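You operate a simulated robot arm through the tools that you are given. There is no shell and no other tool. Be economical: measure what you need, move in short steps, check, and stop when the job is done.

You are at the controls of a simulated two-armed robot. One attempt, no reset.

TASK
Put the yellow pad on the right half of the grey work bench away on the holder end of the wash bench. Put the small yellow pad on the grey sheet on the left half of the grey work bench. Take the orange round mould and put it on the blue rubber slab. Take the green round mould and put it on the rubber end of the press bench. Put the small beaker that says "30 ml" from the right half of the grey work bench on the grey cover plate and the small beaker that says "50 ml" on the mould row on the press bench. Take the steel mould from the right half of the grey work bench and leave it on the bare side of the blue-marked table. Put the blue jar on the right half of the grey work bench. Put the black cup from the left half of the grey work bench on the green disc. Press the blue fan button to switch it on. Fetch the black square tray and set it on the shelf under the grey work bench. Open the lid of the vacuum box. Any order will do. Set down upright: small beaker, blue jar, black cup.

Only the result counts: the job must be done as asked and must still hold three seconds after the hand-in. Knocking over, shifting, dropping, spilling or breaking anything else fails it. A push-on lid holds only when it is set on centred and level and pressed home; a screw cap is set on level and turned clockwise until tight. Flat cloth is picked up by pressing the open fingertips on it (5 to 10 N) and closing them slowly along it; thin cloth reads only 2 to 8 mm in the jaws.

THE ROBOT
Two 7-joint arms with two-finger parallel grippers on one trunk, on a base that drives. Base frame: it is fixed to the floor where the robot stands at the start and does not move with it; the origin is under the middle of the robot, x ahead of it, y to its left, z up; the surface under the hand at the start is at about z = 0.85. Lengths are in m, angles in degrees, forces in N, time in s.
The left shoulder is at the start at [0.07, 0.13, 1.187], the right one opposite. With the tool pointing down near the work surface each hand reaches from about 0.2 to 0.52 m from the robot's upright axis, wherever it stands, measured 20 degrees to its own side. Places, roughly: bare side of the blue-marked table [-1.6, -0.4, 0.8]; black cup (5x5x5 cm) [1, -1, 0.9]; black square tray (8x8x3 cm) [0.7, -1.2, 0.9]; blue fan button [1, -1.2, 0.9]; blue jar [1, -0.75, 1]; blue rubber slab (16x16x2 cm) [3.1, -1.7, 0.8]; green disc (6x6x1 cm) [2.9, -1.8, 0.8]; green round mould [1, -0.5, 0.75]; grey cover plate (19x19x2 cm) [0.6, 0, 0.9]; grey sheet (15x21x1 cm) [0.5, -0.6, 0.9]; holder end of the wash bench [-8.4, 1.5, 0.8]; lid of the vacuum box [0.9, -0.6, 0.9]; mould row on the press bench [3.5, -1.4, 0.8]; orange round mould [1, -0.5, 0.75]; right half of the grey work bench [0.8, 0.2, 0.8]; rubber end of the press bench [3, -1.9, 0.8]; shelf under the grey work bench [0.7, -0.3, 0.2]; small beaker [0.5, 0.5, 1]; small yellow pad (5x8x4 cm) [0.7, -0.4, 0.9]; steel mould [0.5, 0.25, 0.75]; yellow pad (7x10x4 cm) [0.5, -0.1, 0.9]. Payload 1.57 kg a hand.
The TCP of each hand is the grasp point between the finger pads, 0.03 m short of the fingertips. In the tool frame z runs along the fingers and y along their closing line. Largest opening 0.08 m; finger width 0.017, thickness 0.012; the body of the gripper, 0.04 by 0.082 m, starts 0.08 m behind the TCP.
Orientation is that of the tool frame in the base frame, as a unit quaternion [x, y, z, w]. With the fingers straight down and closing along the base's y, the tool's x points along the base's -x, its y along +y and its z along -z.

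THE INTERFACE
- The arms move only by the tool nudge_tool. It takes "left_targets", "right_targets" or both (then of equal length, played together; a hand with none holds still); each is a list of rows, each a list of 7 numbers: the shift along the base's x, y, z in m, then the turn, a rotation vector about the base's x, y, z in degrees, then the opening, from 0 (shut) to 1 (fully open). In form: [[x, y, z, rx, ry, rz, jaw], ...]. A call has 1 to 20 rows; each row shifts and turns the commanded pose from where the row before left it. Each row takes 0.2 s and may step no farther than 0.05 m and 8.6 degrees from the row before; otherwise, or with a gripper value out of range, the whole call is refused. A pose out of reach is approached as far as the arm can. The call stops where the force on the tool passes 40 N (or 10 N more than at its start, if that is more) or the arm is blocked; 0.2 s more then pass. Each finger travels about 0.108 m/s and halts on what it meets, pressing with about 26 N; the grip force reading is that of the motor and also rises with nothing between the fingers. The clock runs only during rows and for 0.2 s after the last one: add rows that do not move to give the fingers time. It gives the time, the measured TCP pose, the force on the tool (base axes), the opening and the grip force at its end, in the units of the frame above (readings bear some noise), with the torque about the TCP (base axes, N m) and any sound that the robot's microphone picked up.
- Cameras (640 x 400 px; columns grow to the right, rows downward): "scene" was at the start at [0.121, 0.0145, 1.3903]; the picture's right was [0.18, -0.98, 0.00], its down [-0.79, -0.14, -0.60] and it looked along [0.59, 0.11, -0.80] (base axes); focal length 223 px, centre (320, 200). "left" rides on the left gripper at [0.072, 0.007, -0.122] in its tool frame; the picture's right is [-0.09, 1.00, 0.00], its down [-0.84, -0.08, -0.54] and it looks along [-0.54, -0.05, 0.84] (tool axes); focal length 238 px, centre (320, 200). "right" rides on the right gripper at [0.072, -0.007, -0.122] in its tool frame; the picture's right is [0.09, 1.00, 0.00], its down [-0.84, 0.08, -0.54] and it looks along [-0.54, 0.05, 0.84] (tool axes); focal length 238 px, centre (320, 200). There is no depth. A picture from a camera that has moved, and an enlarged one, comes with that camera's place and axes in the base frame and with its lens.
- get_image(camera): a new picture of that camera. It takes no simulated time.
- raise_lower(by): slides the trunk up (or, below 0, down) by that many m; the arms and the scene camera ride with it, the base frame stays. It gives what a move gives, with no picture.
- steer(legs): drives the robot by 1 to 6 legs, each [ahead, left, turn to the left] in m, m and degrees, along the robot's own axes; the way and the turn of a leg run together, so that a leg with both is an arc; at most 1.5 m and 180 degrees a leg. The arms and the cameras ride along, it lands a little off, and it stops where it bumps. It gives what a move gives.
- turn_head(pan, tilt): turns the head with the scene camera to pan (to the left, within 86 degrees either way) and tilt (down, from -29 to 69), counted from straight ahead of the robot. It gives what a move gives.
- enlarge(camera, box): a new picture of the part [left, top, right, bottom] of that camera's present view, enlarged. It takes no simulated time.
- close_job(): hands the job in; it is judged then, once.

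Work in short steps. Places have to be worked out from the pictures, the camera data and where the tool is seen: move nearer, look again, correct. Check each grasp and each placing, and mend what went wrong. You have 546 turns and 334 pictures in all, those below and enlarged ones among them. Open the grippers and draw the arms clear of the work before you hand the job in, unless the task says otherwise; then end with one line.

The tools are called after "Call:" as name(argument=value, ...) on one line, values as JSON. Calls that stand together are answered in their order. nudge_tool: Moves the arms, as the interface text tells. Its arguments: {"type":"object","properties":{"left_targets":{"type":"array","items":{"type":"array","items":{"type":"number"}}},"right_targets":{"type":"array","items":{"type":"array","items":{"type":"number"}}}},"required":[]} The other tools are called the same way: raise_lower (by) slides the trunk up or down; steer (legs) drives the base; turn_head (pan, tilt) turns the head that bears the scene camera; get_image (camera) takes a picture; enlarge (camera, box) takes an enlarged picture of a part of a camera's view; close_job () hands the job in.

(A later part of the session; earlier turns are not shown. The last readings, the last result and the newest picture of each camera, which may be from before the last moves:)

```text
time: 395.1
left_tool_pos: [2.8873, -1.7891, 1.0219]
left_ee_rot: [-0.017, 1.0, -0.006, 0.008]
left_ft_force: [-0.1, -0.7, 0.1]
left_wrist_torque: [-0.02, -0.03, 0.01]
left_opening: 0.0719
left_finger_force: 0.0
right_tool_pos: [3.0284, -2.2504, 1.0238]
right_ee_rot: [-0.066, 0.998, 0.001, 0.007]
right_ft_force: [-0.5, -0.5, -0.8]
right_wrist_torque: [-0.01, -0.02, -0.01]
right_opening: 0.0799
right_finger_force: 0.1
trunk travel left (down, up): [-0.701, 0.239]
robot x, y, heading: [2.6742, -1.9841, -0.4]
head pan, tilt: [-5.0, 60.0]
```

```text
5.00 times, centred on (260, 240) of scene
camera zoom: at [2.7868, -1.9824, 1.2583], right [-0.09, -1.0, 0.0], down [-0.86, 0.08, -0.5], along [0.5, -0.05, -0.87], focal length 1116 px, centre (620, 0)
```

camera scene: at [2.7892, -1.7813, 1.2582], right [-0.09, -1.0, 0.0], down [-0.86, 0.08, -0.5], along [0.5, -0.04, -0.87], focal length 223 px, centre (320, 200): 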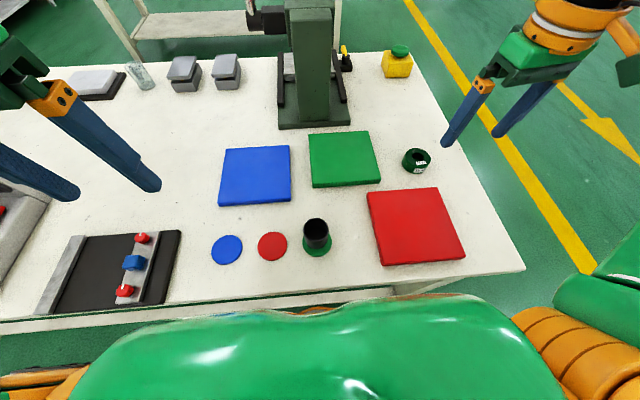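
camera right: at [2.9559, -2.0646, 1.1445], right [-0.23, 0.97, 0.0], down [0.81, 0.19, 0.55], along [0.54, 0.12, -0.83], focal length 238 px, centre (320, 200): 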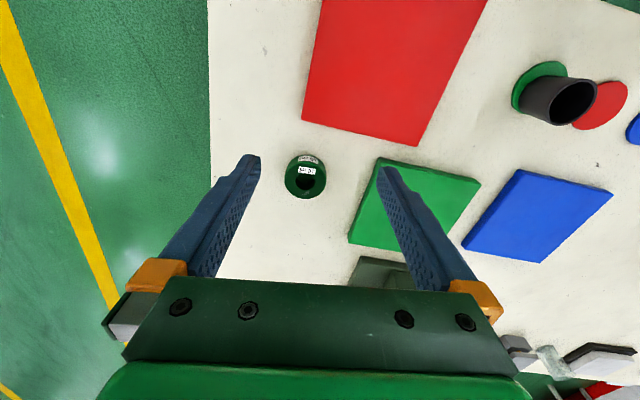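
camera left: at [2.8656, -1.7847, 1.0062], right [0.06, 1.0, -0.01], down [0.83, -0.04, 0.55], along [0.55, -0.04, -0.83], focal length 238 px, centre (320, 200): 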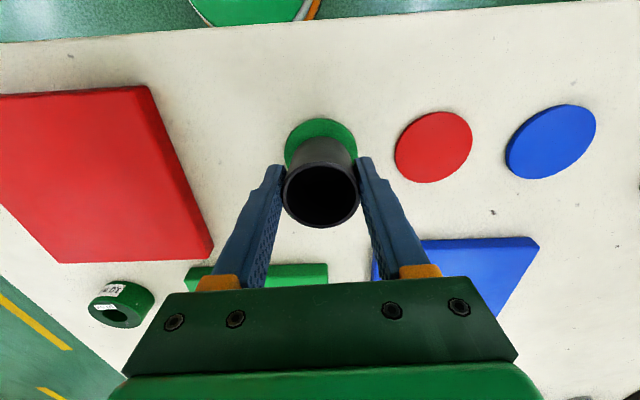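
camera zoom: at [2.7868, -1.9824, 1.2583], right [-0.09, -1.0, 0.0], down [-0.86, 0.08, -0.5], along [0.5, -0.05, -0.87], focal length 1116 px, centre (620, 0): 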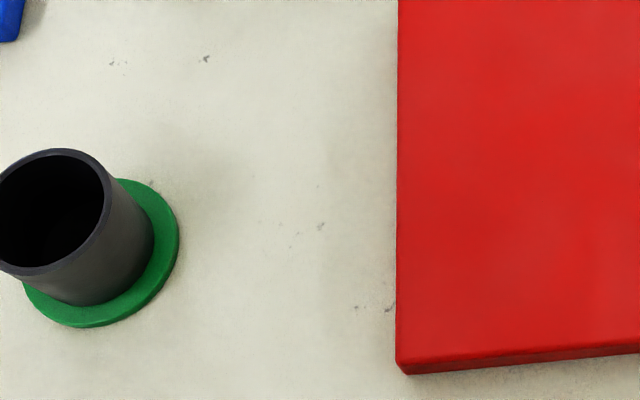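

Cup is now centred. Return to the grey bench's far side for the vacuum lid, jar, and orange mould.

Call:
steer(legs=[[-0.75, 0, 0.4], [0, 0, 180], [0, -1.4, 0]])

Call:
turn_head(pan=0, tilt=50)

Call:
get_image(camera="scene")

```text
time: 413.1
left_tool_pos: [1.6637, -0.7914, 1.0215]
left_ee_rot: [0.999, 0.042, -0.008, -0.005]
left_ft_force: [-0.1, -0.4, 0.0]
left_wrist_torque: [0.0, -0.01, -0.01]
left_opening: 0.072
left_finger_force: 0.0
right_tool_pos: [1.499, -0.3377, 1.0235]
right_ee_rot: [0.996, 0.092, -0.006, 0.0]
right_ft_force: [-0.4, 0.5, 0.6]
right_wrist_torque: [0.0, 0.0, 0.04]
right_opening: 0.0798
right_finger_force: 0.1
trunk travel left (down, up): [-0.701, 0.239]
robot x, y, heading: [1.8697, -0.5918, -177.7]
head pan, tilt: [-5.0, 60.0]
```

```text
time: 413.8
left_tool_pos: [1.6634, -0.7912, 1.0213]
left_ee_rot: [0.999, 0.042, -0.007, -0.006]
left_ft_force: [-0.2, 0.0, 0.2]
left_wrist_torque: [0.01, -0.03, 0.0]
left_opening: 0.0718
left_finger_force: 0.1
right_tool_pos: [1.4992, -0.3381, 1.0225]
right_ee_rot: [0.996, 0.091, -0.005, 0.0]
right_ft_force: [-0.1, 0.9, -0.9]
right_wrist_torque: [0.0, -0.01, 0.02]
right_opening: 0.0799
right_finger_force: 0.0
trunk travel left (down, up): [-0.701, 0.239]
robot x, y, heading: [1.8672, -0.5949, -177.8]
head pan, tilt: [0.0, 50.0]
```

```text
214 pictures are left
camera scene: at [1.7398, -0.5966, 1.2706], right [-0.04, 1.0, 0.0], down [0.77, 0.03, -0.64], along [-0.64, -0.03, -0.77], focal length 223 px, centre (320, 200)
```

scene: 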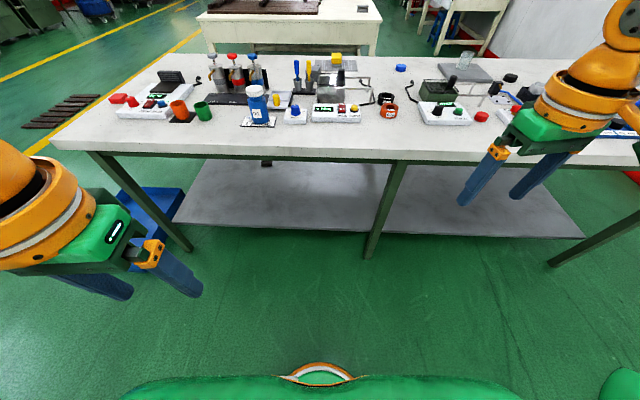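

Call:
enlarge(camera="scene", box=[235, 45, 415, 135])

Call:
enlarge(camera="scene", box=[390, 50, 560, 150])

```text
3.56 times, centred on (325, 90) of scene
camera zoom: at [1.7398, -0.5966, 1.2706], right [-0.04, 1.0, 0.0], down [0.77, 0.03, -0.64], along [-0.64, -0.03, -0.77], focal length 794 px, centre (302, 591)
```

zoom: 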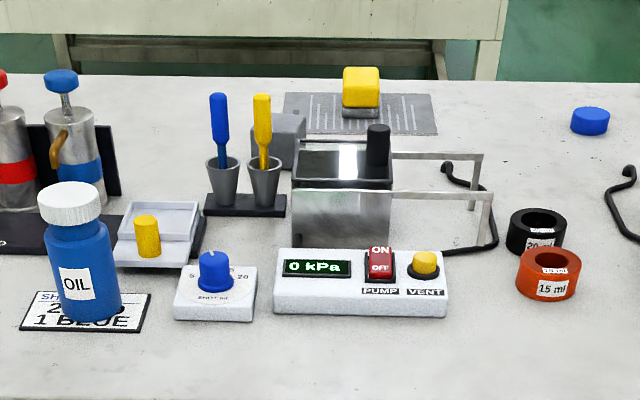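

```text
3.76 times, centred on (475, 100) of scene
camera zoom: at [1.7398, -0.5966, 1.2706], right [-0.04, 1.0, 0.0], down [0.77, 0.03, -0.64], along [-0.64, -0.03, -0.77], focal length 840 px, centre (-264, 576)
```

zoom: 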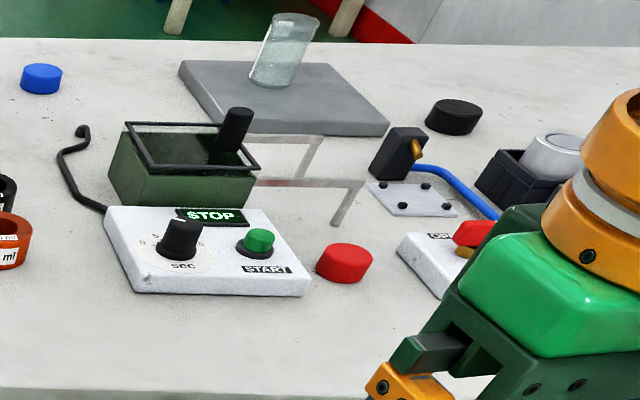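

The vacuum box has a framed lid with a black knob at its +y end and two guide rails running +y: likely a sliding lid. Knob ≈(0.89,-0.56). Raise the right hand and approach.

Call:
nudge_tool(right_targets=[[0.02, 0, 0.04, 0, 0, 0, 1], [0.02, 0, 0.04, 0, 0, 0, 1]], left_targets=[[0, 0, 0.03, 0, 0, 0, 1], [0, 0, 0.03, 0, 0, 0, 1]])

Call:
steer(legs=[[0, 0.22, -2.2], [0.46, 0, 0]])

Call:
get_image(camera="right")

Call:
get_image(camera="scene")

```text
time: 414.4
left_tool_pos: [1.6672, -0.7928, 1.0821]
left_ee_rot: [0.999, 0.042, -0.008, -0.007]
left_ft_force: [0.1, 0.3, 1.1]
left_wrist_torque: [0.02, 0.04, -0.01]
left_opening: 0.08
left_finger_force: 0.1
right_tool_pos: [1.5416, -0.3405, 1.1041]
right_ee_rot: [0.996, 0.092, -0.007, 0.001]
right_ft_force: [0.2, 0.7, 1.0]
right_wrist_torque: [-0.04, 0.04, 0.01]
right_opening: 0.0799
right_finger_force: 0.1
trunk travel left (down, up): [-0.701, 0.239]
robot x, y, heading: [1.8692, -0.5908, -177.2]
head pan, tilt: [0.0, 50.0]
```

```text
time: 418.5
left_tool_pos: [1.1978, -1.0104, 1.0815]
left_ee_rot: [1.0, 0.022, -0.007, -0.006]
left_ft_force: [-0.8, -1.3, -0.1]
left_wrist_torque: [0.0, 0.0, 0.01]
left_opening: 0.0799
left_finger_force: 0.0
right_tool_pos: [1.0921, -0.5504, 1.1047]
right_ee_rot: [0.997, 0.071, -0.007, 0.001]
right_ft_force: [0.2, -0.6, 0.3]
right_wrist_torque: [-0.02, -0.01, 0.01]
right_opening: 0.0803
right_finger_force: 0.2
trunk travel left (down, up): [-0.701, 0.239]
robot x, y, heading: [1.4096, -0.819, -179.4]
head pan, tilt: [0.0, 50.0]
```

```text
211 pictures are left
camera right: at [1.1623, -0.535, 1.2243], right [0.23, -0.97, 0.0], down [-0.81, -0.19, 0.55], along [-0.54, -0.13, -0.83], focal length 238 px, centre (320, 200)
```

right: 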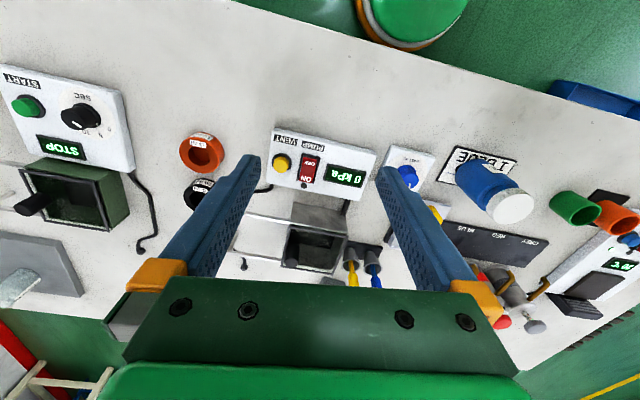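

```text
210 pictures are left
camera scene: at [1.2821, -0.8171, 1.2708], right [0.0, 1.0, 0.0], down [0.77, 0.0, -0.64], along [-0.64, 0.0, -0.77], focal length 223 px, centre (320, 200)
```

scene: 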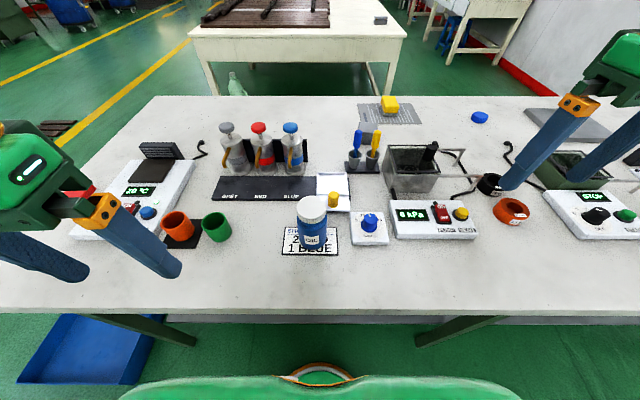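

Call:
enlarge(camera="scene", box=[370, 125, 500, 225])

Call:
enlarge(camera="right", box=[220, 190, 400, 290])

```text
4.00 times, centred on (435, 175) of scene
camera zoom: at [1.2821, -0.8171, 1.2708], right [0.0, 1.0, 0.0], down [0.77, 0.0, -0.64], along [-0.64, 0.0, -0.77], focal length 893 px, centre (-140, 300)
```

zoom: 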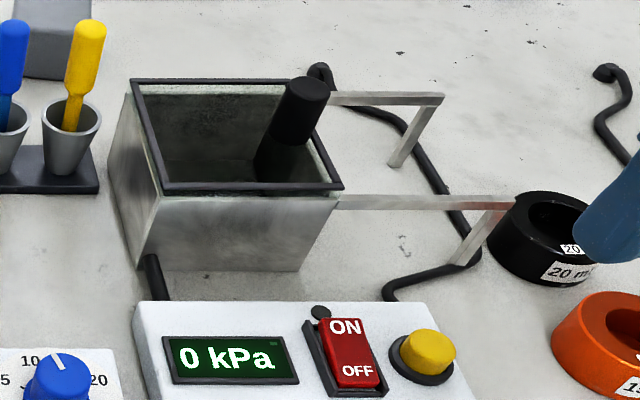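

```text
3.56 times, centred on (310, 240) of right
camera zoom: at [1.1623, -0.535, 1.2243], right [0.23, -0.97, 0.0], down [-0.81, -0.19, 0.55], along [-0.54, -0.13, -0.83], focal length 848 px, centre (356, 58)
```

zoom: 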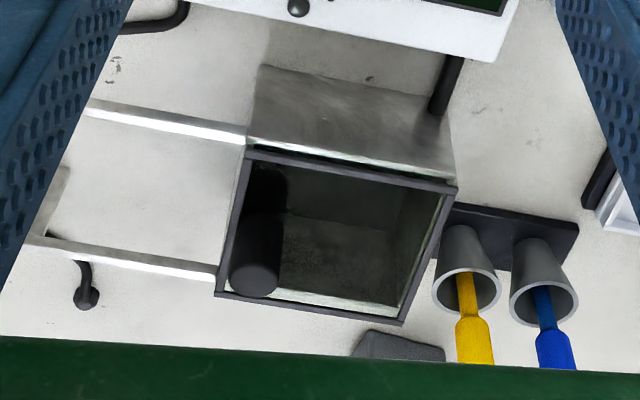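

A sliding glass lid with a knob; knob top ≈(0.857,-0.559,0.952). Advance 0.13 and position the right hand above the knob.

Call:
steer(legs=[[0.13, 0, 0]])

Call:
nudge_tool(right_targets=[[-0.035, -0.004, -0.02, 0, 0, 0, 0.8], [-0.035, -0.004, -0.02, 0, 0, 0, 0.7], [-0.03, 0, -0.02, 0, 0, 0, 0.7]])

Call:
get_image(camera="right")

```text
time: 419.7
left_tool_pos: [1.0718, -1.0093, 1.0828]
left_ee_rot: [1.0, 0.021, -0.008, -0.006]
left_ft_force: [0.6, -0.2, 0.7]
left_wrist_torque: [-0.04, 0.0, 0.0]
left_opening: 0.0802
left_finger_force: 0.1
right_tool_pos: [0.9671, -0.552, 1.1035]
right_ee_rot: [0.998, 0.07, -0.007, 0.0]
right_ft_force: [-0.3, -0.6, -0.8]
right_wrist_torque: [-0.01, 0.01, -0.01]
right_opening: 0.0801
right_finger_force: 0.0
trunk travel left (down, up): [-0.701, 0.239]
robot x, y, heading: [1.2805, -0.8154, -179.9]
head pan, tilt: [0.0, 50.0]
```

```text
time: 420.5
left_tool_pos: [1.0693, -1.0092, 1.0812]
left_ee_rot: [1.0, 0.02, -0.006, -0.006]
left_ft_force: [0.2, -0.3, -0.9]
left_wrist_torque: [0.01, 0.0, -0.01]
left_opening: 0.0803
left_finger_force: 0.1
right_tool_pos: [0.8635, -0.5585, 1.0436]
right_ee_rot: [0.998, 0.069, -0.007, 0.0]
right_ft_force: [-0.7, 0.2, -0.5]
right_wrist_torque: [-0.02, 0.0, 0.0]
right_opening: 0.056
right_finger_force: 0.0
trunk travel left (down, up): [-0.701, 0.239]
robot x, y, heading: [1.2858, -0.8172, -180.0]
head pan, tilt: [0.0, 50.0]
```

```text
207 pictures are left
camera right: at [0.9339, -0.5428, 1.1644], right [0.23, -0.97, 0.0], down [-0.81, -0.19, 0.55], along [-0.54, -0.12, -0.83], focal length 238 px, centre (320, 200)
```

right: 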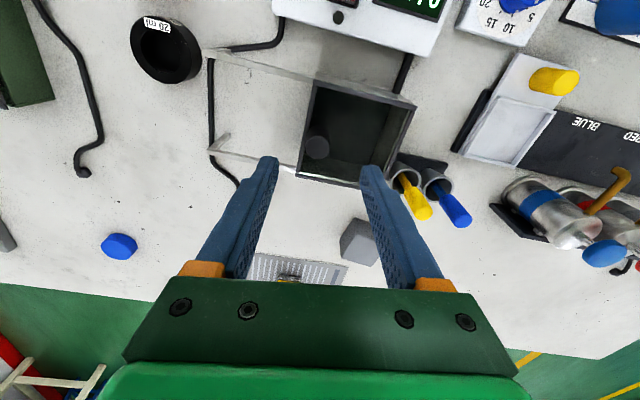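

Call:
nudge_tool(right_targets=[[-0.01, 0, -0.03, 0, 0, 0, 0.65], [0, 0, -0.03, 0, 0, 0, 0.65]])

Call:
get_image(camera="right")

```text
time: 421.1
left_tool_pos: [1.0701, -1.0083, 1.0829]
left_ee_rot: [1.0, 0.021, -0.006, -0.006]
left_ft_force: [-0.5, 0.0, 0.3]
left_wrist_torque: [0.01, 0.01, 0.0]
left_opening: 0.0799
left_finger_force: 0.0
right_tool_pos: [0.8552, -0.5596, 0.9833]
right_ee_rot: [0.998, 0.07, -0.006, 0.001]
right_ft_force: [0.2, -0.3, -0.1]
right_wrist_torque: [-0.01, 0.0, -0.02]
right_opening: 0.0518
right_finger_force: 0.1
trunk travel left (down, up): [-0.701, 0.239]
robot x, y, heading: [1.2799, -0.8167, -179.8]
head pan, tilt: [0.0, 50.0]
```

```text
206 pictures are left
camera right: at [0.9245, -0.5428, 1.104], right [0.23, -0.97, 0.0], down [-0.81, -0.19, 0.55], along [-0.54, -0.13, -0.83], focal length 238 px, centre (320, 200)
```

right: 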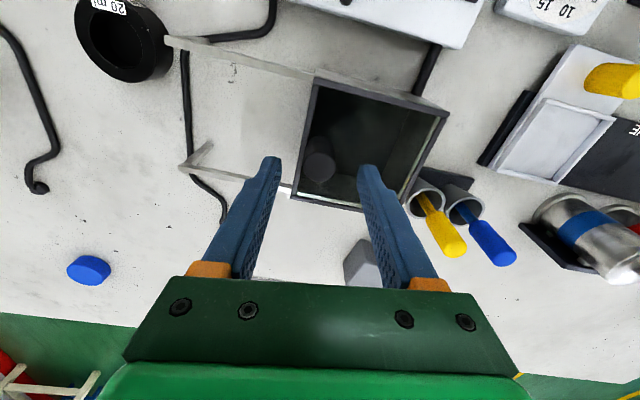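

Call:
nudge_tool(right_targets=[[-0.001, 0, -0.02, 0, 0, 0, 0.65], [0, 0, -0.01, 0, 0, 0, 0.65]])

Call:
get_image(camera="right")

```text
time: 421.7
left_tool_pos: [1.0695, -1.0088, 1.0823]
left_ee_rot: [1.0, 0.021, -0.007, -0.006]
left_ft_force: [0.4, -0.2, -0.7]
left_wrist_torque: [0.01, 0.02, 0.05]
left_opening: 0.0799
left_finger_force: 0.1
right_tool_pos: [0.8553, -0.5582, 0.954]
right_ee_rot: [0.998, 0.07, -0.005, 0.0]
right_ft_force: [0.4, -0.6, 0.8]
right_wrist_torque: [-0.02, -0.04, -0.02]
right_opening: 0.0519
right_finger_force: 0.0
trunk travel left (down, up): [-0.701, 0.239]
robot x, y, heading: [1.2882, -0.8225, -179.9]
head pan, tilt: [0.0, 50.0]
```

```text
205 pictures are left
camera right: at [0.924, -0.5427, 1.074], right [0.23, -0.97, 0.0], down [-0.81, -0.19, 0.55], along [-0.54, -0.13, -0.83], focal length 238 px, centre (320, 200)
```

right: 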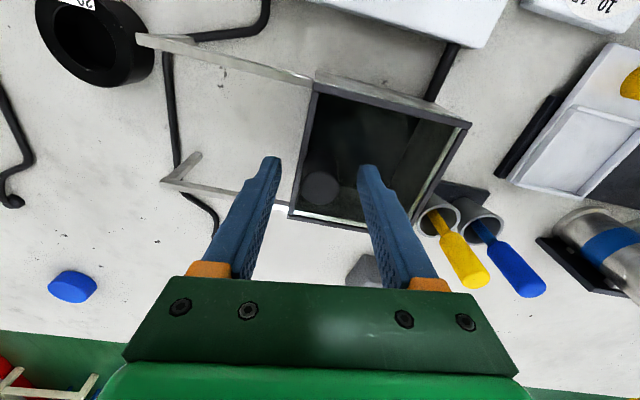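

Knob is between the fingers; close.

Call:
nudge_tool(right_targets=[[0, 0, 0, 0, 0, 0, 0.45], [0, 0, 0, 0, 0, 0, 0.3], [0, 0, 0, 0, 0, 0, 0.2], [0, 0, 0, 0, 0, 0, 0.2]])

Call:
get_image(camera="right")

```text
time: 422.7
left_tool_pos: [1.0703, -1.0078, 1.082]
left_ee_rot: [1.0, 0.021, -0.007, -0.005]
left_ft_force: [0.2, -0.1, -0.5]
left_wrist_torque: [0.01, -0.02, -0.02]
left_opening: 0.0799
left_finger_force: 0.0
right_tool_pos: [0.8528, -0.5593, 0.9534]
right_ee_rot: [0.998, 0.069, -0.006, 0.001]
right_ft_force: [0.0, 0.7, -1.3]
right_wrist_torque: [0.0, 0.13, 0.04]
right_opening: 0.0236
right_finger_force: 35.7
trunk travel left (down, up): [-0.701, 0.239]
robot x, y, heading: [1.2818, -0.8176, -180.0]
head pan, tilt: [0.0, 50.0]
```

```text
204 pictures are left
camera right: at [0.924, -0.5425, 1.0742], right [0.23, -0.97, 0.0], down [-0.81, -0.19, 0.55], along [-0.54, -0.13, -0.83], focal length 238 px, centre (320, 200)
```

right: 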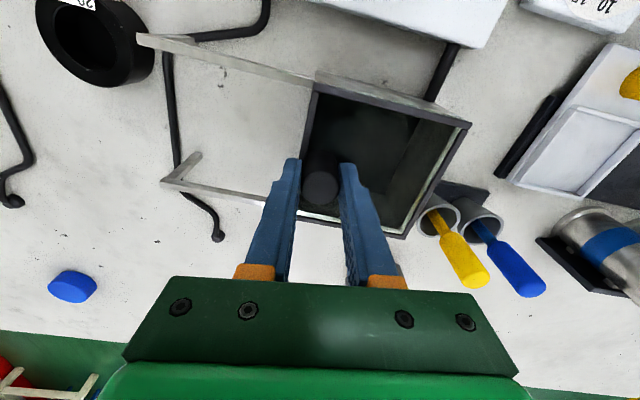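

Knob gripped. Slide it along the rails, +y, watching the force.

Call:
nudge_tool(right_targets=[[0, 0.008, 0, 0, 0, 0, 0.2], [0, 0.01, 0, 0, 0, 0, 0.2], [0, 0.01, 0, 0, 0, 0, 0.2]])

Call:
get_image(camera="right")

```text
time: 423.5
left_tool_pos: [1.0687, -1.0081, 1.0834]
left_ee_rot: [1.0, 0.021, -0.006, -0.005]
left_ft_force: [0.6, 0.1, 0.2]
left_wrist_torque: [0.0, 0.0, -0.02]
left_opening: 0.0798
left_finger_force: 0.1
right_tool_pos: [0.8535, -0.53, 0.9544]
right_ee_rot: [0.998, 0.069, -0.006, 0.0]
right_ft_force: [1.6, 0.1, -6.2]
right_wrist_torque: [-0.06, 0.13, 0.07]
right_opening: 0.0236
right_finger_force: 35.5
trunk travel left (down, up): [-0.701, 0.239]
robot x, y, heading: [1.2847, -0.8199, -179.8]
head pan, tilt: [0.0, 50.0]
```

```text
203 pictures are left
camera right: at [0.9239, -0.5135, 1.0743], right [0.23, -0.97, 0.0], down [-0.81, -0.19, 0.55], along [-0.54, -0.13, -0.83], focal length 238 px, centre (320, 200)
```

right: 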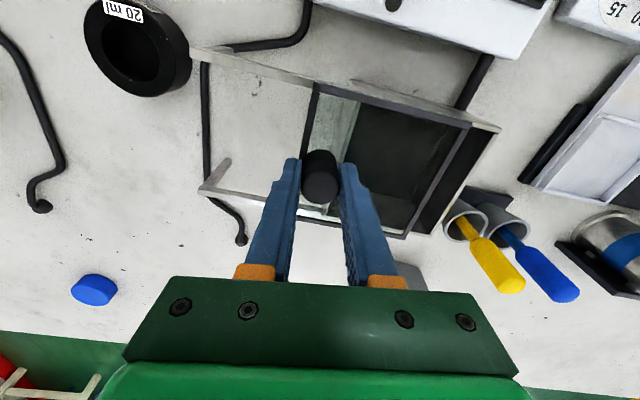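

The lid slides. Continue.

Call:
nudge_tool(right_targets=[[0, 0.012, 0, 0, 0, 0, 0.2], [0, 0.012, 0, 0, 0, 0, 0.2], [0, 0.012, 0, 0, 0, 0, 0.2], [0, 0.012, 0, 0, 0, 0, 0.2], [0, 0.012, 0, 0, 0, 0, 0.2]])

Call:
get_image(camera="right")

```text
time: 424.7
left_tool_pos: [1.0691, -1.0104, 1.0827]
left_ee_rot: [1.0, 0.021, -0.007, -0.006]
left_ft_force: [-0.8, 0.6, -0.5]
left_wrist_torque: [0.0, -0.01, 0.02]
left_opening: 0.0799
left_finger_force: 0.0
right_tool_pos: [0.8548, -0.5251, 0.9541]
right_ee_rot: [0.998, 0.069, -0.008, -0.001]
right_ft_force: [-1.1, 0.0, 2.0]
right_wrist_torque: [0.08, -1.06, 0.27]
right_opening: 0.0237
right_finger_force: 35.6
right hand out of reach, approached as far as the arm can: row 1, 2, 3, 4, 5
trunk travel left (down, up): [-0.701, 0.239]
robot x, y, heading: [1.2816, -0.8213, -179.7]
head pan, tilt: [0.0, 50.0]
```

```text
202 pictures are left
camera right: at [0.9242, -0.5095, 1.0742], right [0.23, -0.97, 0.0], down [-0.81, -0.19, 0.55], along [-0.54, -0.12, -0.83], focal length 238 px, centre (320, 200)
```

right: 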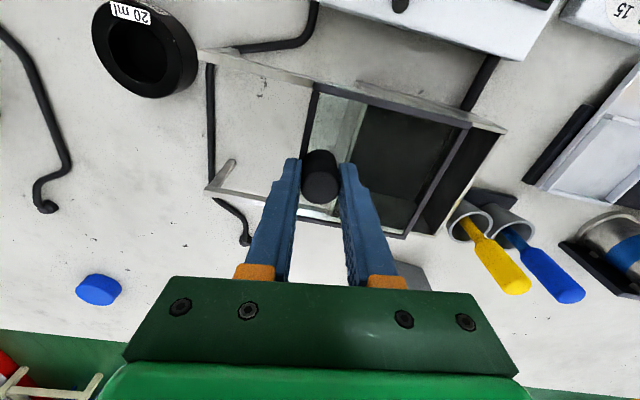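

Arm at its limit. Release, rise, shift the base +y by 0.12, and re-grip.

Call:
nudge_tool(right_targets=[[0, 0, 0, 0, 0, 0, 0.45], [0, 0, 0, 0, 0, 0, 0.65], [0, 0, 0.03, 0, 0, 0, 0.65], [0, 0, 0.04, 0, 0, 0, 0.65]])

Call:
steer(legs=[[0, -0.12, 0]])

Call:
get_image(camera="right")

```text
time: 425.7
left_tool_pos: [1.0696, -1.01, 1.082]
left_ee_rot: [1.0, 0.021, -0.008, -0.007]
left_ft_force: [-0.3, -0.1, -0.6]
left_wrist_torque: [0.02, 0.0, 0.02]
left_opening: 0.0799
left_finger_force: 0.1
right_tool_pos: [0.8742, -0.5315, 1.0169]
right_ee_rot: [0.998, 0.069, -0.007, 0.0]
right_ft_force: [0.2, 0.2, 0.0]
right_wrist_torque: [0.02, 0.02, -0.01]
right_opening: 0.0522
right_finger_force: 0.0
right hand out of reach, approached as far as the arm can: row 3, 4
trunk travel left (down, up): [-0.701, 0.239]
robot x, y, heading: [1.2825, -0.819, -179.8]
head pan, tilt: [0.0, 50.0]
```

```text
time: 427.0
left_tool_pos: [1.0702, -0.8903, 1.0833]
left_ee_rot: [1.0, 0.022, -0.008, -0.007]
left_ft_force: [0.4, 0.7, -0.2]
left_wrist_torque: [-0.01, 0.01, 0.01]
left_opening: 0.08
left_finger_force: 0.1
right_tool_pos: [0.8721, -0.4105, 1.0167]
right_ee_rot: [0.998, 0.069, -0.008, -0.001]
right_ft_force: [0.4, -0.4, 0.2]
right_wrist_torque: [-0.01, 0.0, 0.01]
right_opening: 0.0522
right_finger_force: 0.2
trunk travel left (down, up): [-0.701, 0.239]
robot x, y, heading: [1.2802, -0.6987, -180.0]
head pan, tilt: [0.0, 50.0]
```

```text
201 pictures are left
camera right: at [0.9423, -0.3946, 1.1367], right [0.23, -0.97, 0.0], down [-0.81, -0.19, 0.55], along [-0.54, -0.12, -0.83], focal length 238 px, centre (320, 200)
```

right: 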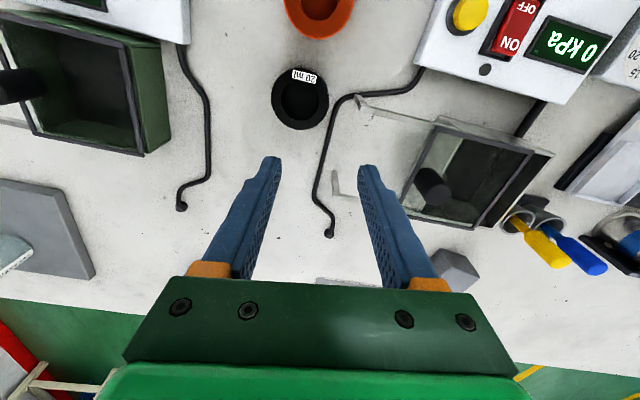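

Knob top is at ≈(0.853,-0.527). Move over and re-grip.

Call:
nudge_tool(right_targets=[[-0.006, -0.038, 0, 0, 0, 0, 0.65], [-0.006, -0.038, 0, 0, 0, 0, 0.65], [-0.005, -0.038, 0, 0, 0, 0, 0.65], [0, 0, -0.02, 0, 0, 0, 0.65]])

Call:
get_image(camera="right")

```text
time: 428.0
left_tool_pos: [1.0698, -0.8883, 1.0814]
left_ee_rot: [1.0, 0.021, -0.006, -0.005]
left_ft_force: [0.3, -1.0, -0.4]
left_wrist_torque: [0.01, 0.01, -0.04]
left_opening: 0.0799
left_finger_force: 0.0
right_tool_pos: [0.8571, -0.5228, 0.9953]
right_ee_rot: [0.998, 0.069, -0.007, 0.001]
right_ft_force: [0.4, 0.2, -0.6]
right_wrist_torque: [0.02, 0.0, 0.02]
right_opening: 0.0517
right_finger_force: 0.0
trunk travel left (down, up): [-0.701, 0.239]
robot x, y, heading: [1.283, -0.6977, -179.5]
head pan, tilt: [0.0, 50.0]
```

```text
200 pictures are left
camera right: at [0.9257, -0.5073, 1.1157], right [0.23, -0.97, 0.0], down [-0.81, -0.19, 0.55], along [-0.54, -0.12, -0.83], focal length 238 px, centre (320, 200)
```

right: 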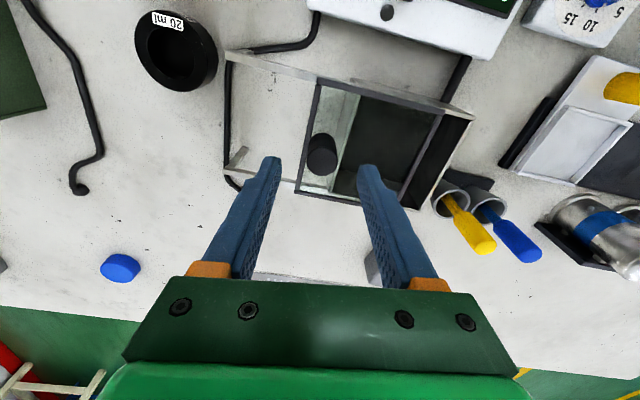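

Call:
nudge_tool(right_targets=[[-0.003, 0, -0.025, 0, 0, 0, 0.65], [0, 0, -0.016, 0, 0, 0, 0.65], [0, 0, 0, 0, 0, 0, 0.4], [0, 0, 0, 0, 0, 0, 0.25], [0, 0, 0, 0, 0, 0, 0.2]])

Call:
nudge_tool(right_targets=[[0, 0.012, 0, 0, 0, 0, 0.2], [0, 0.012, 0, 0, 0, 0, 0.2], [0, 0.012, 0, 0, 0, 0, 0.2], [0, 0.012, 0, 0, 0, 0, 0.2]])

Call:
get_image(camera="right")

```text
time: 429.2
left_tool_pos: [1.0694, -0.889, 1.0822]
left_ee_rot: [1.0, 0.022, -0.007, -0.006]
left_ft_force: [0.6, 0.2, 0.1]
left_wrist_torque: [0.02, 0.03, 0.02]
left_opening: 0.0799
left_finger_force: 0.0
right_tool_pos: [0.8528, -0.5242, 0.9538]
right_ee_rot: [0.998, 0.069, -0.007, 0.0]
right_ft_force: [1.4, -1.2, -3.9]
right_wrist_torque: [-0.18, 0.26, 0.01]
right_opening: 0.0234
right_finger_force: 36.3
trunk travel left (down, up): [-0.701, 0.239]
robot x, y, heading: [1.2839, -0.6977, -180.0]
head pan, tilt: [0.0, 50.0]
```

```text
time: 430.2
left_tool_pos: [1.0697, -0.8867, 1.0834]
left_ee_rot: [1.0, 0.021, -0.007, -0.003]
left_ft_force: [-0.7, 0.1, 0.4]
left_wrist_torque: [0.02, 0.0, -0.01]
left_opening: 0.08
left_finger_force: 0.1
right_tool_pos: [0.8515, -0.4722, 0.9545]
right_ee_rot: [0.998, 0.069, -0.006, -0.001]
right_ft_force: [9.3, 0.8, -19.2]
right_wrist_torque: [0.25, -0.82, 0.15]
right_opening: 0.0236
right_finger_force: 35.1
trunk travel left (down, up): [-0.701, 0.239]
robot x, y, heading: [1.2836, -0.6999, -180.3]
head pan, tilt: [0.0, 50.0]
```

```text
199 pictures are left
camera right: at [0.9222, -0.4561, 1.0749], right [0.23, -0.97, 0.0], down [-0.81, -0.19, 0.55], along [-0.54, -0.13, -0.83], focal length 238 px, centre (320, 200)
```

right: 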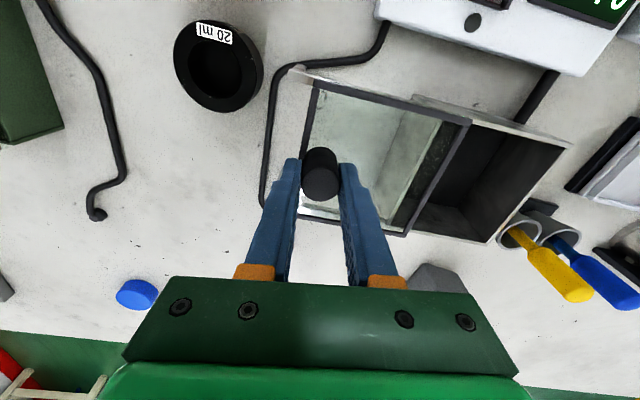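

Nearly open; push a bit more toward the rail end.

Call:
nudge_tool(right_targets=[[0.001, 0.008, 0, 0, 0, 0, 0.2], [0, 0.008, 0, 0, 0, 0, 0.2]])

Call:
get_image(camera="right")

```text
time: 430.8
left_tool_pos: [1.0701, -0.8898, 1.0826]
left_ee_rot: [1.0, 0.021, -0.006, -0.007]
left_ft_force: [0.5, -0.4, 0.6]
left_wrist_torque: [-0.03, -0.02, -0.02]
left_opening: 0.0799
left_finger_force: 0.0
right_tool_pos: [0.8535, -0.4589, 0.9541]
right_ee_rot: [0.997, 0.07, -0.008, 0.0]
right_ft_force: [4.1, -2.8, -9.8]
right_wrist_torque: [-0.13, -0.06, 0.22]
right_opening: 0.0234
right_finger_force: 35.5
trunk travel left (down, up): [-0.701, 0.239]
robot x, y, heading: [1.2808, -0.6975, -179.9]
head pan, tilt: [0.0, 50.0]
```

```text
198 pictures are left
camera right: at [0.9228, -0.4427, 1.0747], right [0.23, -0.97, 0.0], down [-0.81, -0.19, 0.56], along [-0.54, -0.13, -0.83], focal length 238 px, centre (320, 200)
```

right: 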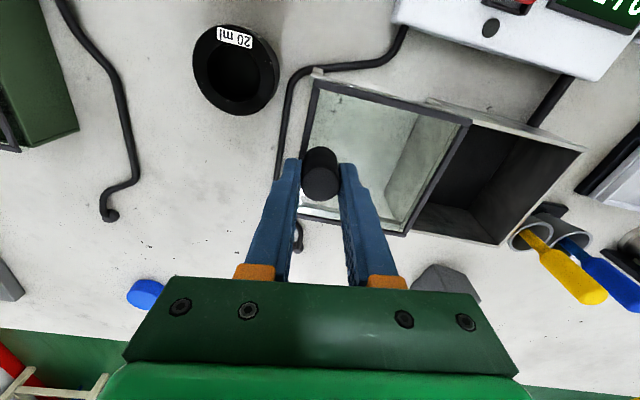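

The lid has travelled its full ≈0.10 m and uncovers the box. Release and rise.

Call:
nudge_tool(right_targets=[[0, 0, 0, 0, 0, 0, 0.4], [0, 0, 0, 0, 0, 0, 0.65], [0, 0, 0.03, 0, 0, 0, 0.65], [0, 0, 0.04, 0, 0, 0, 0.65], [0.02, 0, 0.03, 0, 0, 0, 1], [0.03, 0, 0.03, 0, 0, 0, 1]])

Call:
get_image(camera="right")

```text
time: 432.2
left_tool_pos: [1.0719, -0.8895, 1.0842]
left_ee_rot: [1.0, 0.021, -0.008, -0.006]
left_ft_force: [0.3, -0.5, -0.5]
left_wrist_torque: [-0.04, -0.01, 0.01]
left_opening: 0.0798
left_finger_force: 0.0
right_tool_pos: [0.9062, -0.4584, 1.0867]
right_ee_rot: [0.998, 0.069, -0.009, 0.0]
right_ft_force: [0.6, 0.0, 0.0]
right_wrist_torque: [-0.03, 0.04, 0.02]
right_opening: 0.0804
right_finger_force: 0.1
trunk travel left (down, up): [-0.701, 0.239]
robot x, y, heading: [1.2821, -0.6976, -179.9]
head pan, tilt: [0.0, 50.0]
```

```text
197 pictures are left
camera right: at [0.9768, -0.4432, 1.2064], right [0.23, -0.97, 0.0], down [-0.81, -0.19, 0.55], along [-0.54, -0.12, -0.83], focal length 238 px, centre (320, 200)
```

right: 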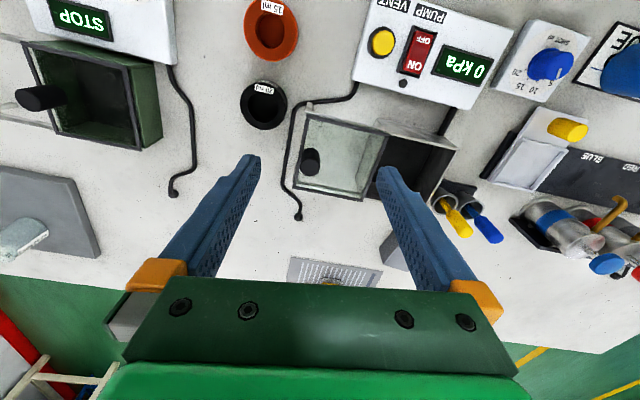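

Lid open. Now orange mould: back the base slightly and place the right hand over it at ≈(0.979,-0.385).

Call:
steer(legs=[[-0.08, -0.065, 0]])

Call:
nudge_tool(right_targets=[[0, 0, -0.04, 0, 0, 0, 1], [0, 0, -0.04, 0, 0, 0, 1]])

Call:
get_image(camera="right")

```text
time: 433.3
left_tool_pos: [1.147, -0.8243, 1.0816]
left_ee_rot: [1.0, 0.021, -0.006, -0.007]
left_ft_force: [-0.6, 0.0, -0.1]
left_wrist_torque: [0.0, 0.01, -0.02]
left_opening: 0.0799
left_finger_force: 0.1
right_tool_pos: [0.981, -0.3941, 1.0847]
right_ee_rot: [0.998, 0.068, -0.006, -0.001]
right_ft_force: [0.5, -0.5, -0.2]
right_wrist_torque: [-0.01, 0.0, -0.01]
right_opening: 0.08
right_finger_force: 0.0
trunk travel left (down, up): [-0.701, 0.239]
robot x, y, heading: [1.3642, -0.6303, 180.0]
head pan, tilt: [0.0, 50.0]
```

```text
time: 433.9
left_tool_pos: [1.1462, -0.8228, 1.0815]
left_ee_rot: [1.0, 0.02, -0.006, -0.005]
left_ft_force: [0.8, 0.4, -0.5]
left_wrist_torque: [-0.04, -0.02, 0.03]
left_opening: 0.08
left_finger_force: 0.1
right_tool_pos: [0.9822, -0.3921, 1.0047]
right_ee_rot: [0.998, 0.068, -0.007, 0.0]
right_ft_force: [0.6, 0.6, -0.5]
right_wrist_torque: [0.02, 0.04, -0.01]
right_opening: 0.0803
right_finger_force: 0.1
trunk travel left (down, up): [-0.701, 0.239]
robot x, y, heading: [1.3574, -0.6346, 180.1]
head pan, tilt: [0.0, 50.0]
```

```text
196 pictures are left
camera right: at [1.0521, -0.3756, 1.1248], right [0.23, -0.97, 0.0], down [-0.81, -0.19, 0.55], along [-0.54, -0.12, -0.83], focal length 238 px, centre (320, 200)
```

right: 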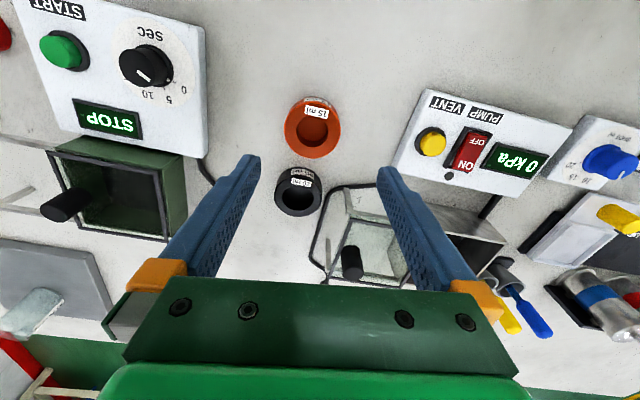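

Call:
nudge_tool(right_targets=[[-0.008, 0.008, -0.04, 0, 0, 0, 1], [0, 0, -0.04, 0, 0, 0, 1], [0, 0, -0.033, 0, 0, 0, 1], [0, 0, 0, 0, 0, 0, 0.8], [0, 0, 0, 0, 0, 0, 0.6], [0, 0, 0, 0, 0, 0, 0.55]])

Call:
nudge_tool(right_targets=[[0, 0, 0.03, 0, 0, 0, 0.55], [0, 0, 0.04, 0, 0, 0, 0.55], [0.02, 0, 0.04, 0, 0, 0, 0.55], [0.03, 0, 0.03, 0, 0, 0, 0.55]])

Call:
get_image(camera="right")

Call:
get_image(camera="left")

```text
time: 435.3
left_tool_pos: [1.1483, -0.8228, 1.0812]
left_ee_rot: [1.0, 0.02, -0.006, -0.006]
left_ft_force: [0.5, -0.6, 0.1]
left_wrist_torque: [-0.02, -0.01, -0.01]
left_opening: 0.0798
left_finger_force: 0.1
right_tool_pos: [0.9735, -0.3867, 0.8926]
right_ee_rot: [0.998, 0.069, -0.006, -0.001]
right_ft_force: [0.5, -0.2, -0.3]
right_wrist_torque: [-0.01, 0.03, -0.05]
right_opening: 0.0581
right_finger_force: 26.5
trunk travel left (down, up): [-0.701, 0.239]
robot x, y, heading: [1.3635, -0.6332, 180.2]
head pan, tilt: [0.0, 50.0]
```

```text
time: 436.3
left_tool_pos: [1.1495, -0.8226, 1.0817]
left_ee_rot: [1.0, 0.021, -0.008, -0.007]
left_ft_force: [0.1, -0.4, -0.2]
left_wrist_torque: [-0.01, 0.01, 0.01]
left_opening: 0.0799
left_finger_force: 0.1
right_tool_pos: [1.027, -0.3869, 1.0328]
right_ee_rot: [0.998, 0.069, -0.007, 0.001]
right_ft_force: [0.9, -1.1, -1.7]
right_wrist_torque: [0.0, 0.01, 0.01]
right_opening: 0.0585
right_finger_force: 25.6
trunk travel left (down, up): [-0.701, 0.239]
robot x, y, heading: [1.364, -0.6328, 180.0]
head pan, tilt: [0.0, 50.0]
```

```text
195 pictures are left
camera right: at [1.0977, -0.37, 1.1527], right [0.23, -0.97, 0.0], down [-0.81, -0.19, 0.55], along [-0.54, -0.12, -0.83], focal length 238 px, centre (320, 200)
```

right: 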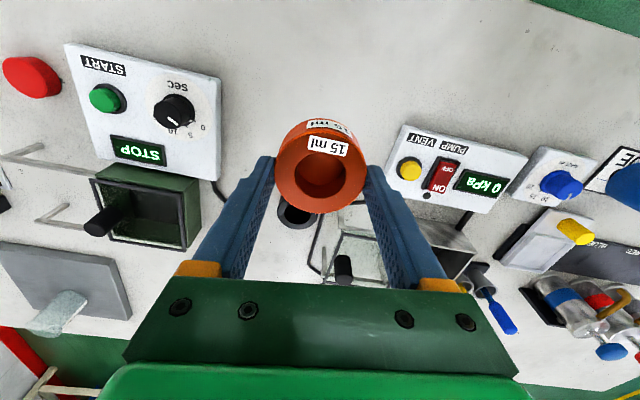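

```text
194 pictures are left
camera left: at [1.2232, -0.8283, 1.2033], right [-0.05, -1.0, -0.01], down [-0.83, 0.04, 0.56], along [-0.55, 0.04, -0.83], focal length 238 px, centre (320, 200)
```

left: 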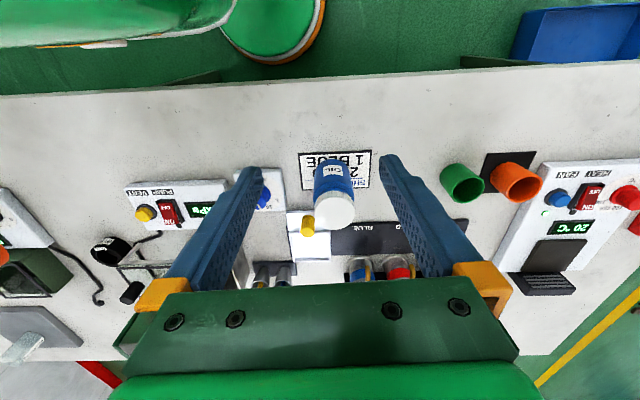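

Orange held. Bring the left hand over the jar at ≈(1.052,-0.836).

Call:
nudge_tool(left_targets=[[-0.033, -0.005, -0.015, 0, 0, 0, 1], [-0.033, -0.005, -0.015, 0, 0, 0, 1], [-0.031, -0.003, -0.015, 0, 0, 0, 1]])

Call:
get_image(camera="left")

```text
time: 437.1
left_tool_pos: [1.0495, -0.8359, 1.0362]
left_ee_rot: [1.0, 0.02, -0.006, -0.005]
left_ft_force: [-0.3, 0.5, 0.3]
left_wrist_torque: [0.03, -0.06, -0.02]
left_opening: 0.0801
left_finger_force: 0.1
right_tool_pos: [1.0241, -0.3866, 1.0299]
right_ee_rot: [0.998, 0.068, -0.006, 0.001]
right_ft_force: [-0.1, 0.4, -2.5]
right_wrist_torque: [0.0, 0.01, 0.02]
right_opening: 0.0581
right_finger_force: 25.9
trunk travel left (down, up): [-0.701, 0.239]
robot x, y, heading: [1.3625, -0.6321, 179.7]
head pan, tilt: [0.0, 50.0]
```

```text
193 pictures are left
camera left: at [1.1219, -0.841, 1.1589], right [-0.05, -1.0, -0.01], down [-0.83, 0.04, 0.55], along [-0.55, 0.04, -0.83], focal length 238 px, centre (320, 200)
```

left: 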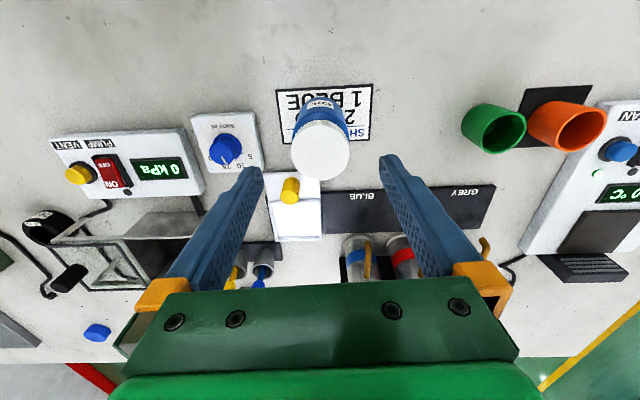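

Call:
nudge_tool(left_targets=[[-0.01, 0.001, -0.035, 0, 0, 0, 1]])

Call:
get_image(camera="left")

Call:
enlarge(camera="scene", box=[150, 110, 330, 250])

```text
time: 437.5
left_tool_pos: [1.0405, -0.8386, 1.0021]
left_ee_rot: [1.0, 0.02, -0.006, -0.005]
left_ft_force: [0.1, 0.8, 0.7]
left_wrist_torque: [0.0, -0.01, 0.01]
left_opening: 0.0799
left_finger_force: 0.1
right_tool_pos: [1.0244, -0.3864, 1.0307]
right_ee_rot: [0.998, 0.069, -0.005, 0.0]
right_ft_force: [-0.5, 0.9, -1.6]
right_wrist_torque: [0.06, 0.01, -0.01]
right_opening: 0.058
right_finger_force: 26.1
trunk travel left (down, up): [-0.701, 0.239]
robot x, y, heading: [1.3576, -0.6348, 180.2]
head pan, tilt: [0.0, 50.0]
```

```text
192 pictures are left
camera left: at [1.1136, -0.8428, 1.1231], right [-0.05, -1.0, -0.01], down [-0.83, 0.04, 0.55], along [-0.55, 0.04, -0.83], focal length 238 px, centre (320, 200)
```

left: 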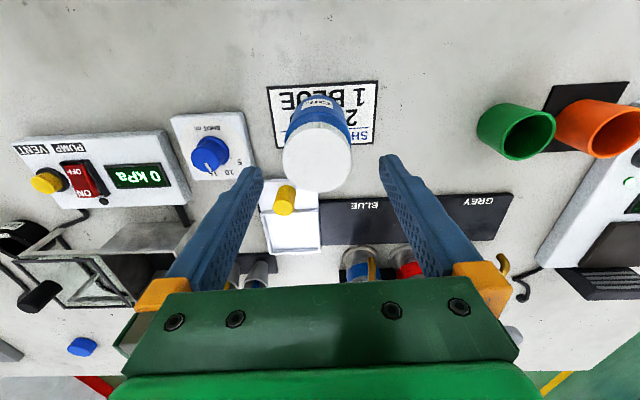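

```text
2.86 times, centred on (240, 180) of scene
camera zoom: at [1.2308, -0.6317, 1.2705], right [0.0, 1.0, 0.0], down [0.77, 0.0, -0.64], along [-0.64, 0.0, -0.77], focal length 638 px, centre (549, 257)
```

zoom: 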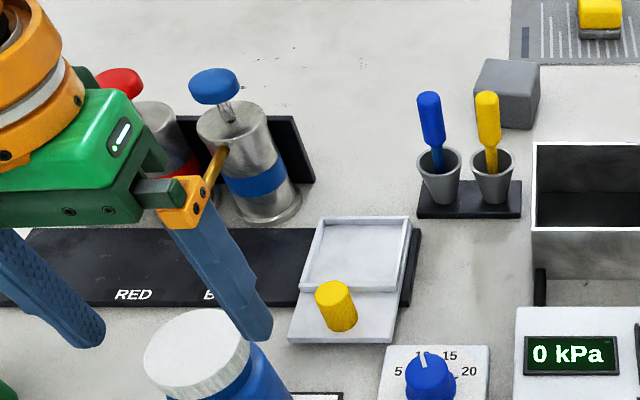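

Jar centre ≈(1.040,-0.835), top z≈0.96. Descend around the body.

Call:
nudge_tool(left_targets=[[0, 0.003, -0.03, 0, 0, 0, 1], [0, 0, -0.03, 0, 0, 0, 1]])

Call:
get_image(camera="left")

```text
time: 438.1
left_tool_pos: [1.0408, -0.8356, 0.9389]
left_ee_rot: [1.0, 0.021, -0.006, -0.006]
left_ft_force: [0.3, -1.1, 0.9]
left_wrist_torque: [-0.02, 0.02, 0.0]
left_opening: 0.08
left_finger_force: 0.0
right_tool_pos: [1.0236, -0.3867, 1.0316]
right_ee_rot: [0.998, 0.068, -0.006, 0.0]
right_ft_force: [-0.5, -1.0, -0.3]
right_wrist_torque: [0.01, -0.02, 0.02]
right_opening: 0.0581
right_finger_force: 26.2
trunk travel left (down, up): [-0.701, 0.239]
robot x, y, heading: [1.36, -0.6319, 180.0]
head pan, tilt: [0.0, 50.0]
```

```text
190 pictures are left
camera left: at [1.1134, -0.8394, 1.0611], right [-0.05, -1.0, -0.01], down [-0.83, 0.04, 0.55], along [-0.55, 0.04, -0.83], focal length 238 px, centre (320, 200)
```

left: 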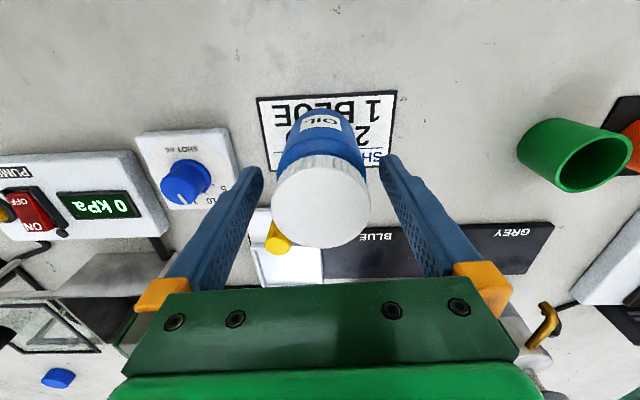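

Call:
nudge_tool(left_targets=[[0, 0, -0.02, 0, 0, 0, 1], [0, 0, -0.013, 0, 0, 0, 1], [0, 0, 0, 0, 0, 0, 0.8], [0, 0, 0, 0, 0, 0, 0.65], [0, 0, 0, 0, 0, 0, 0.55], [0, 0, 0, 0, 0, 0, 0.5]])

Call:
nudge_tool(left_targets=[[0, 0, 0.02, 0, 0, 0, 0.5], [0, 0, 0.03, 0, 0, 0, 0.5], [0, 0, 0.04, 0, 0, 0, 0.5]])

Call:
get_image(camera="left")

```text
time: 439.5
left_tool_pos: [1.0417, -0.8338, 0.9087]
left_ee_rot: [1.0, 0.02, -0.006, -0.006]
left_ft_force: [0.1, -0.7, -0.1]
left_wrist_torque: [-0.12, 0.0, 0.01]
left_opening: 0.0572
left_finger_force: 26.1
right_tool_pos: [1.0262, -0.3853, 1.0306]
right_ee_rot: [0.998, 0.068, -0.007, 0.0]
right_ft_force: [-0.5, 0.9, -1.5]
right_wrist_torque: [-0.01, 0.0, 0.0]
right_opening: 0.0582
right_finger_force: 26.5
trunk travel left (down, up): [-0.701, 0.239]
robot x, y, heading: [1.3606, -0.6325, 180.1]
head pan, tilt: [0.0, 50.0]
```

```text
time: 440.3
left_tool_pos: [1.0426, -0.8331, 0.998]
left_ee_rot: [1.0, 0.02, -0.006, -0.007]
left_ft_force: [0.0, 1.4, -2.1]
left_wrist_torque: [-0.01, 0.0, 0.02]
left_opening: 0.0574
left_finger_force: 25.8
right_tool_pos: [1.0256, -0.3859, 1.0316]
right_ee_rot: [0.998, 0.069, -0.007, 0.0]
right_ft_force: [0.0, 0.0, -1.6]
right_wrist_torque: [0.02, 0.01, 0.0]
right_opening: 0.0582
right_finger_force: 26.2
trunk travel left (down, up): [-0.701, 0.239]
robot x, y, heading: [1.3635, -0.6291, 179.7]
head pan, tilt: [0.0, 50.0]
```

```text
189 pictures are left
camera left: at [1.1158, -0.8379, 1.1197], right [-0.05, -1.0, -0.01], down [-0.83, 0.04, 0.55], along [-0.55, 0.04, -0.83], focal length 238 px, centre (320, 200)
```

left: 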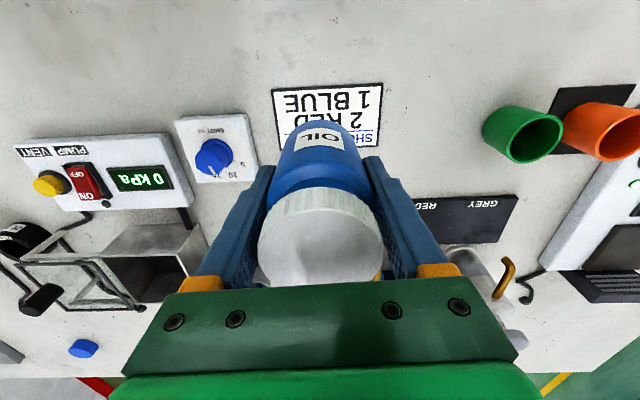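

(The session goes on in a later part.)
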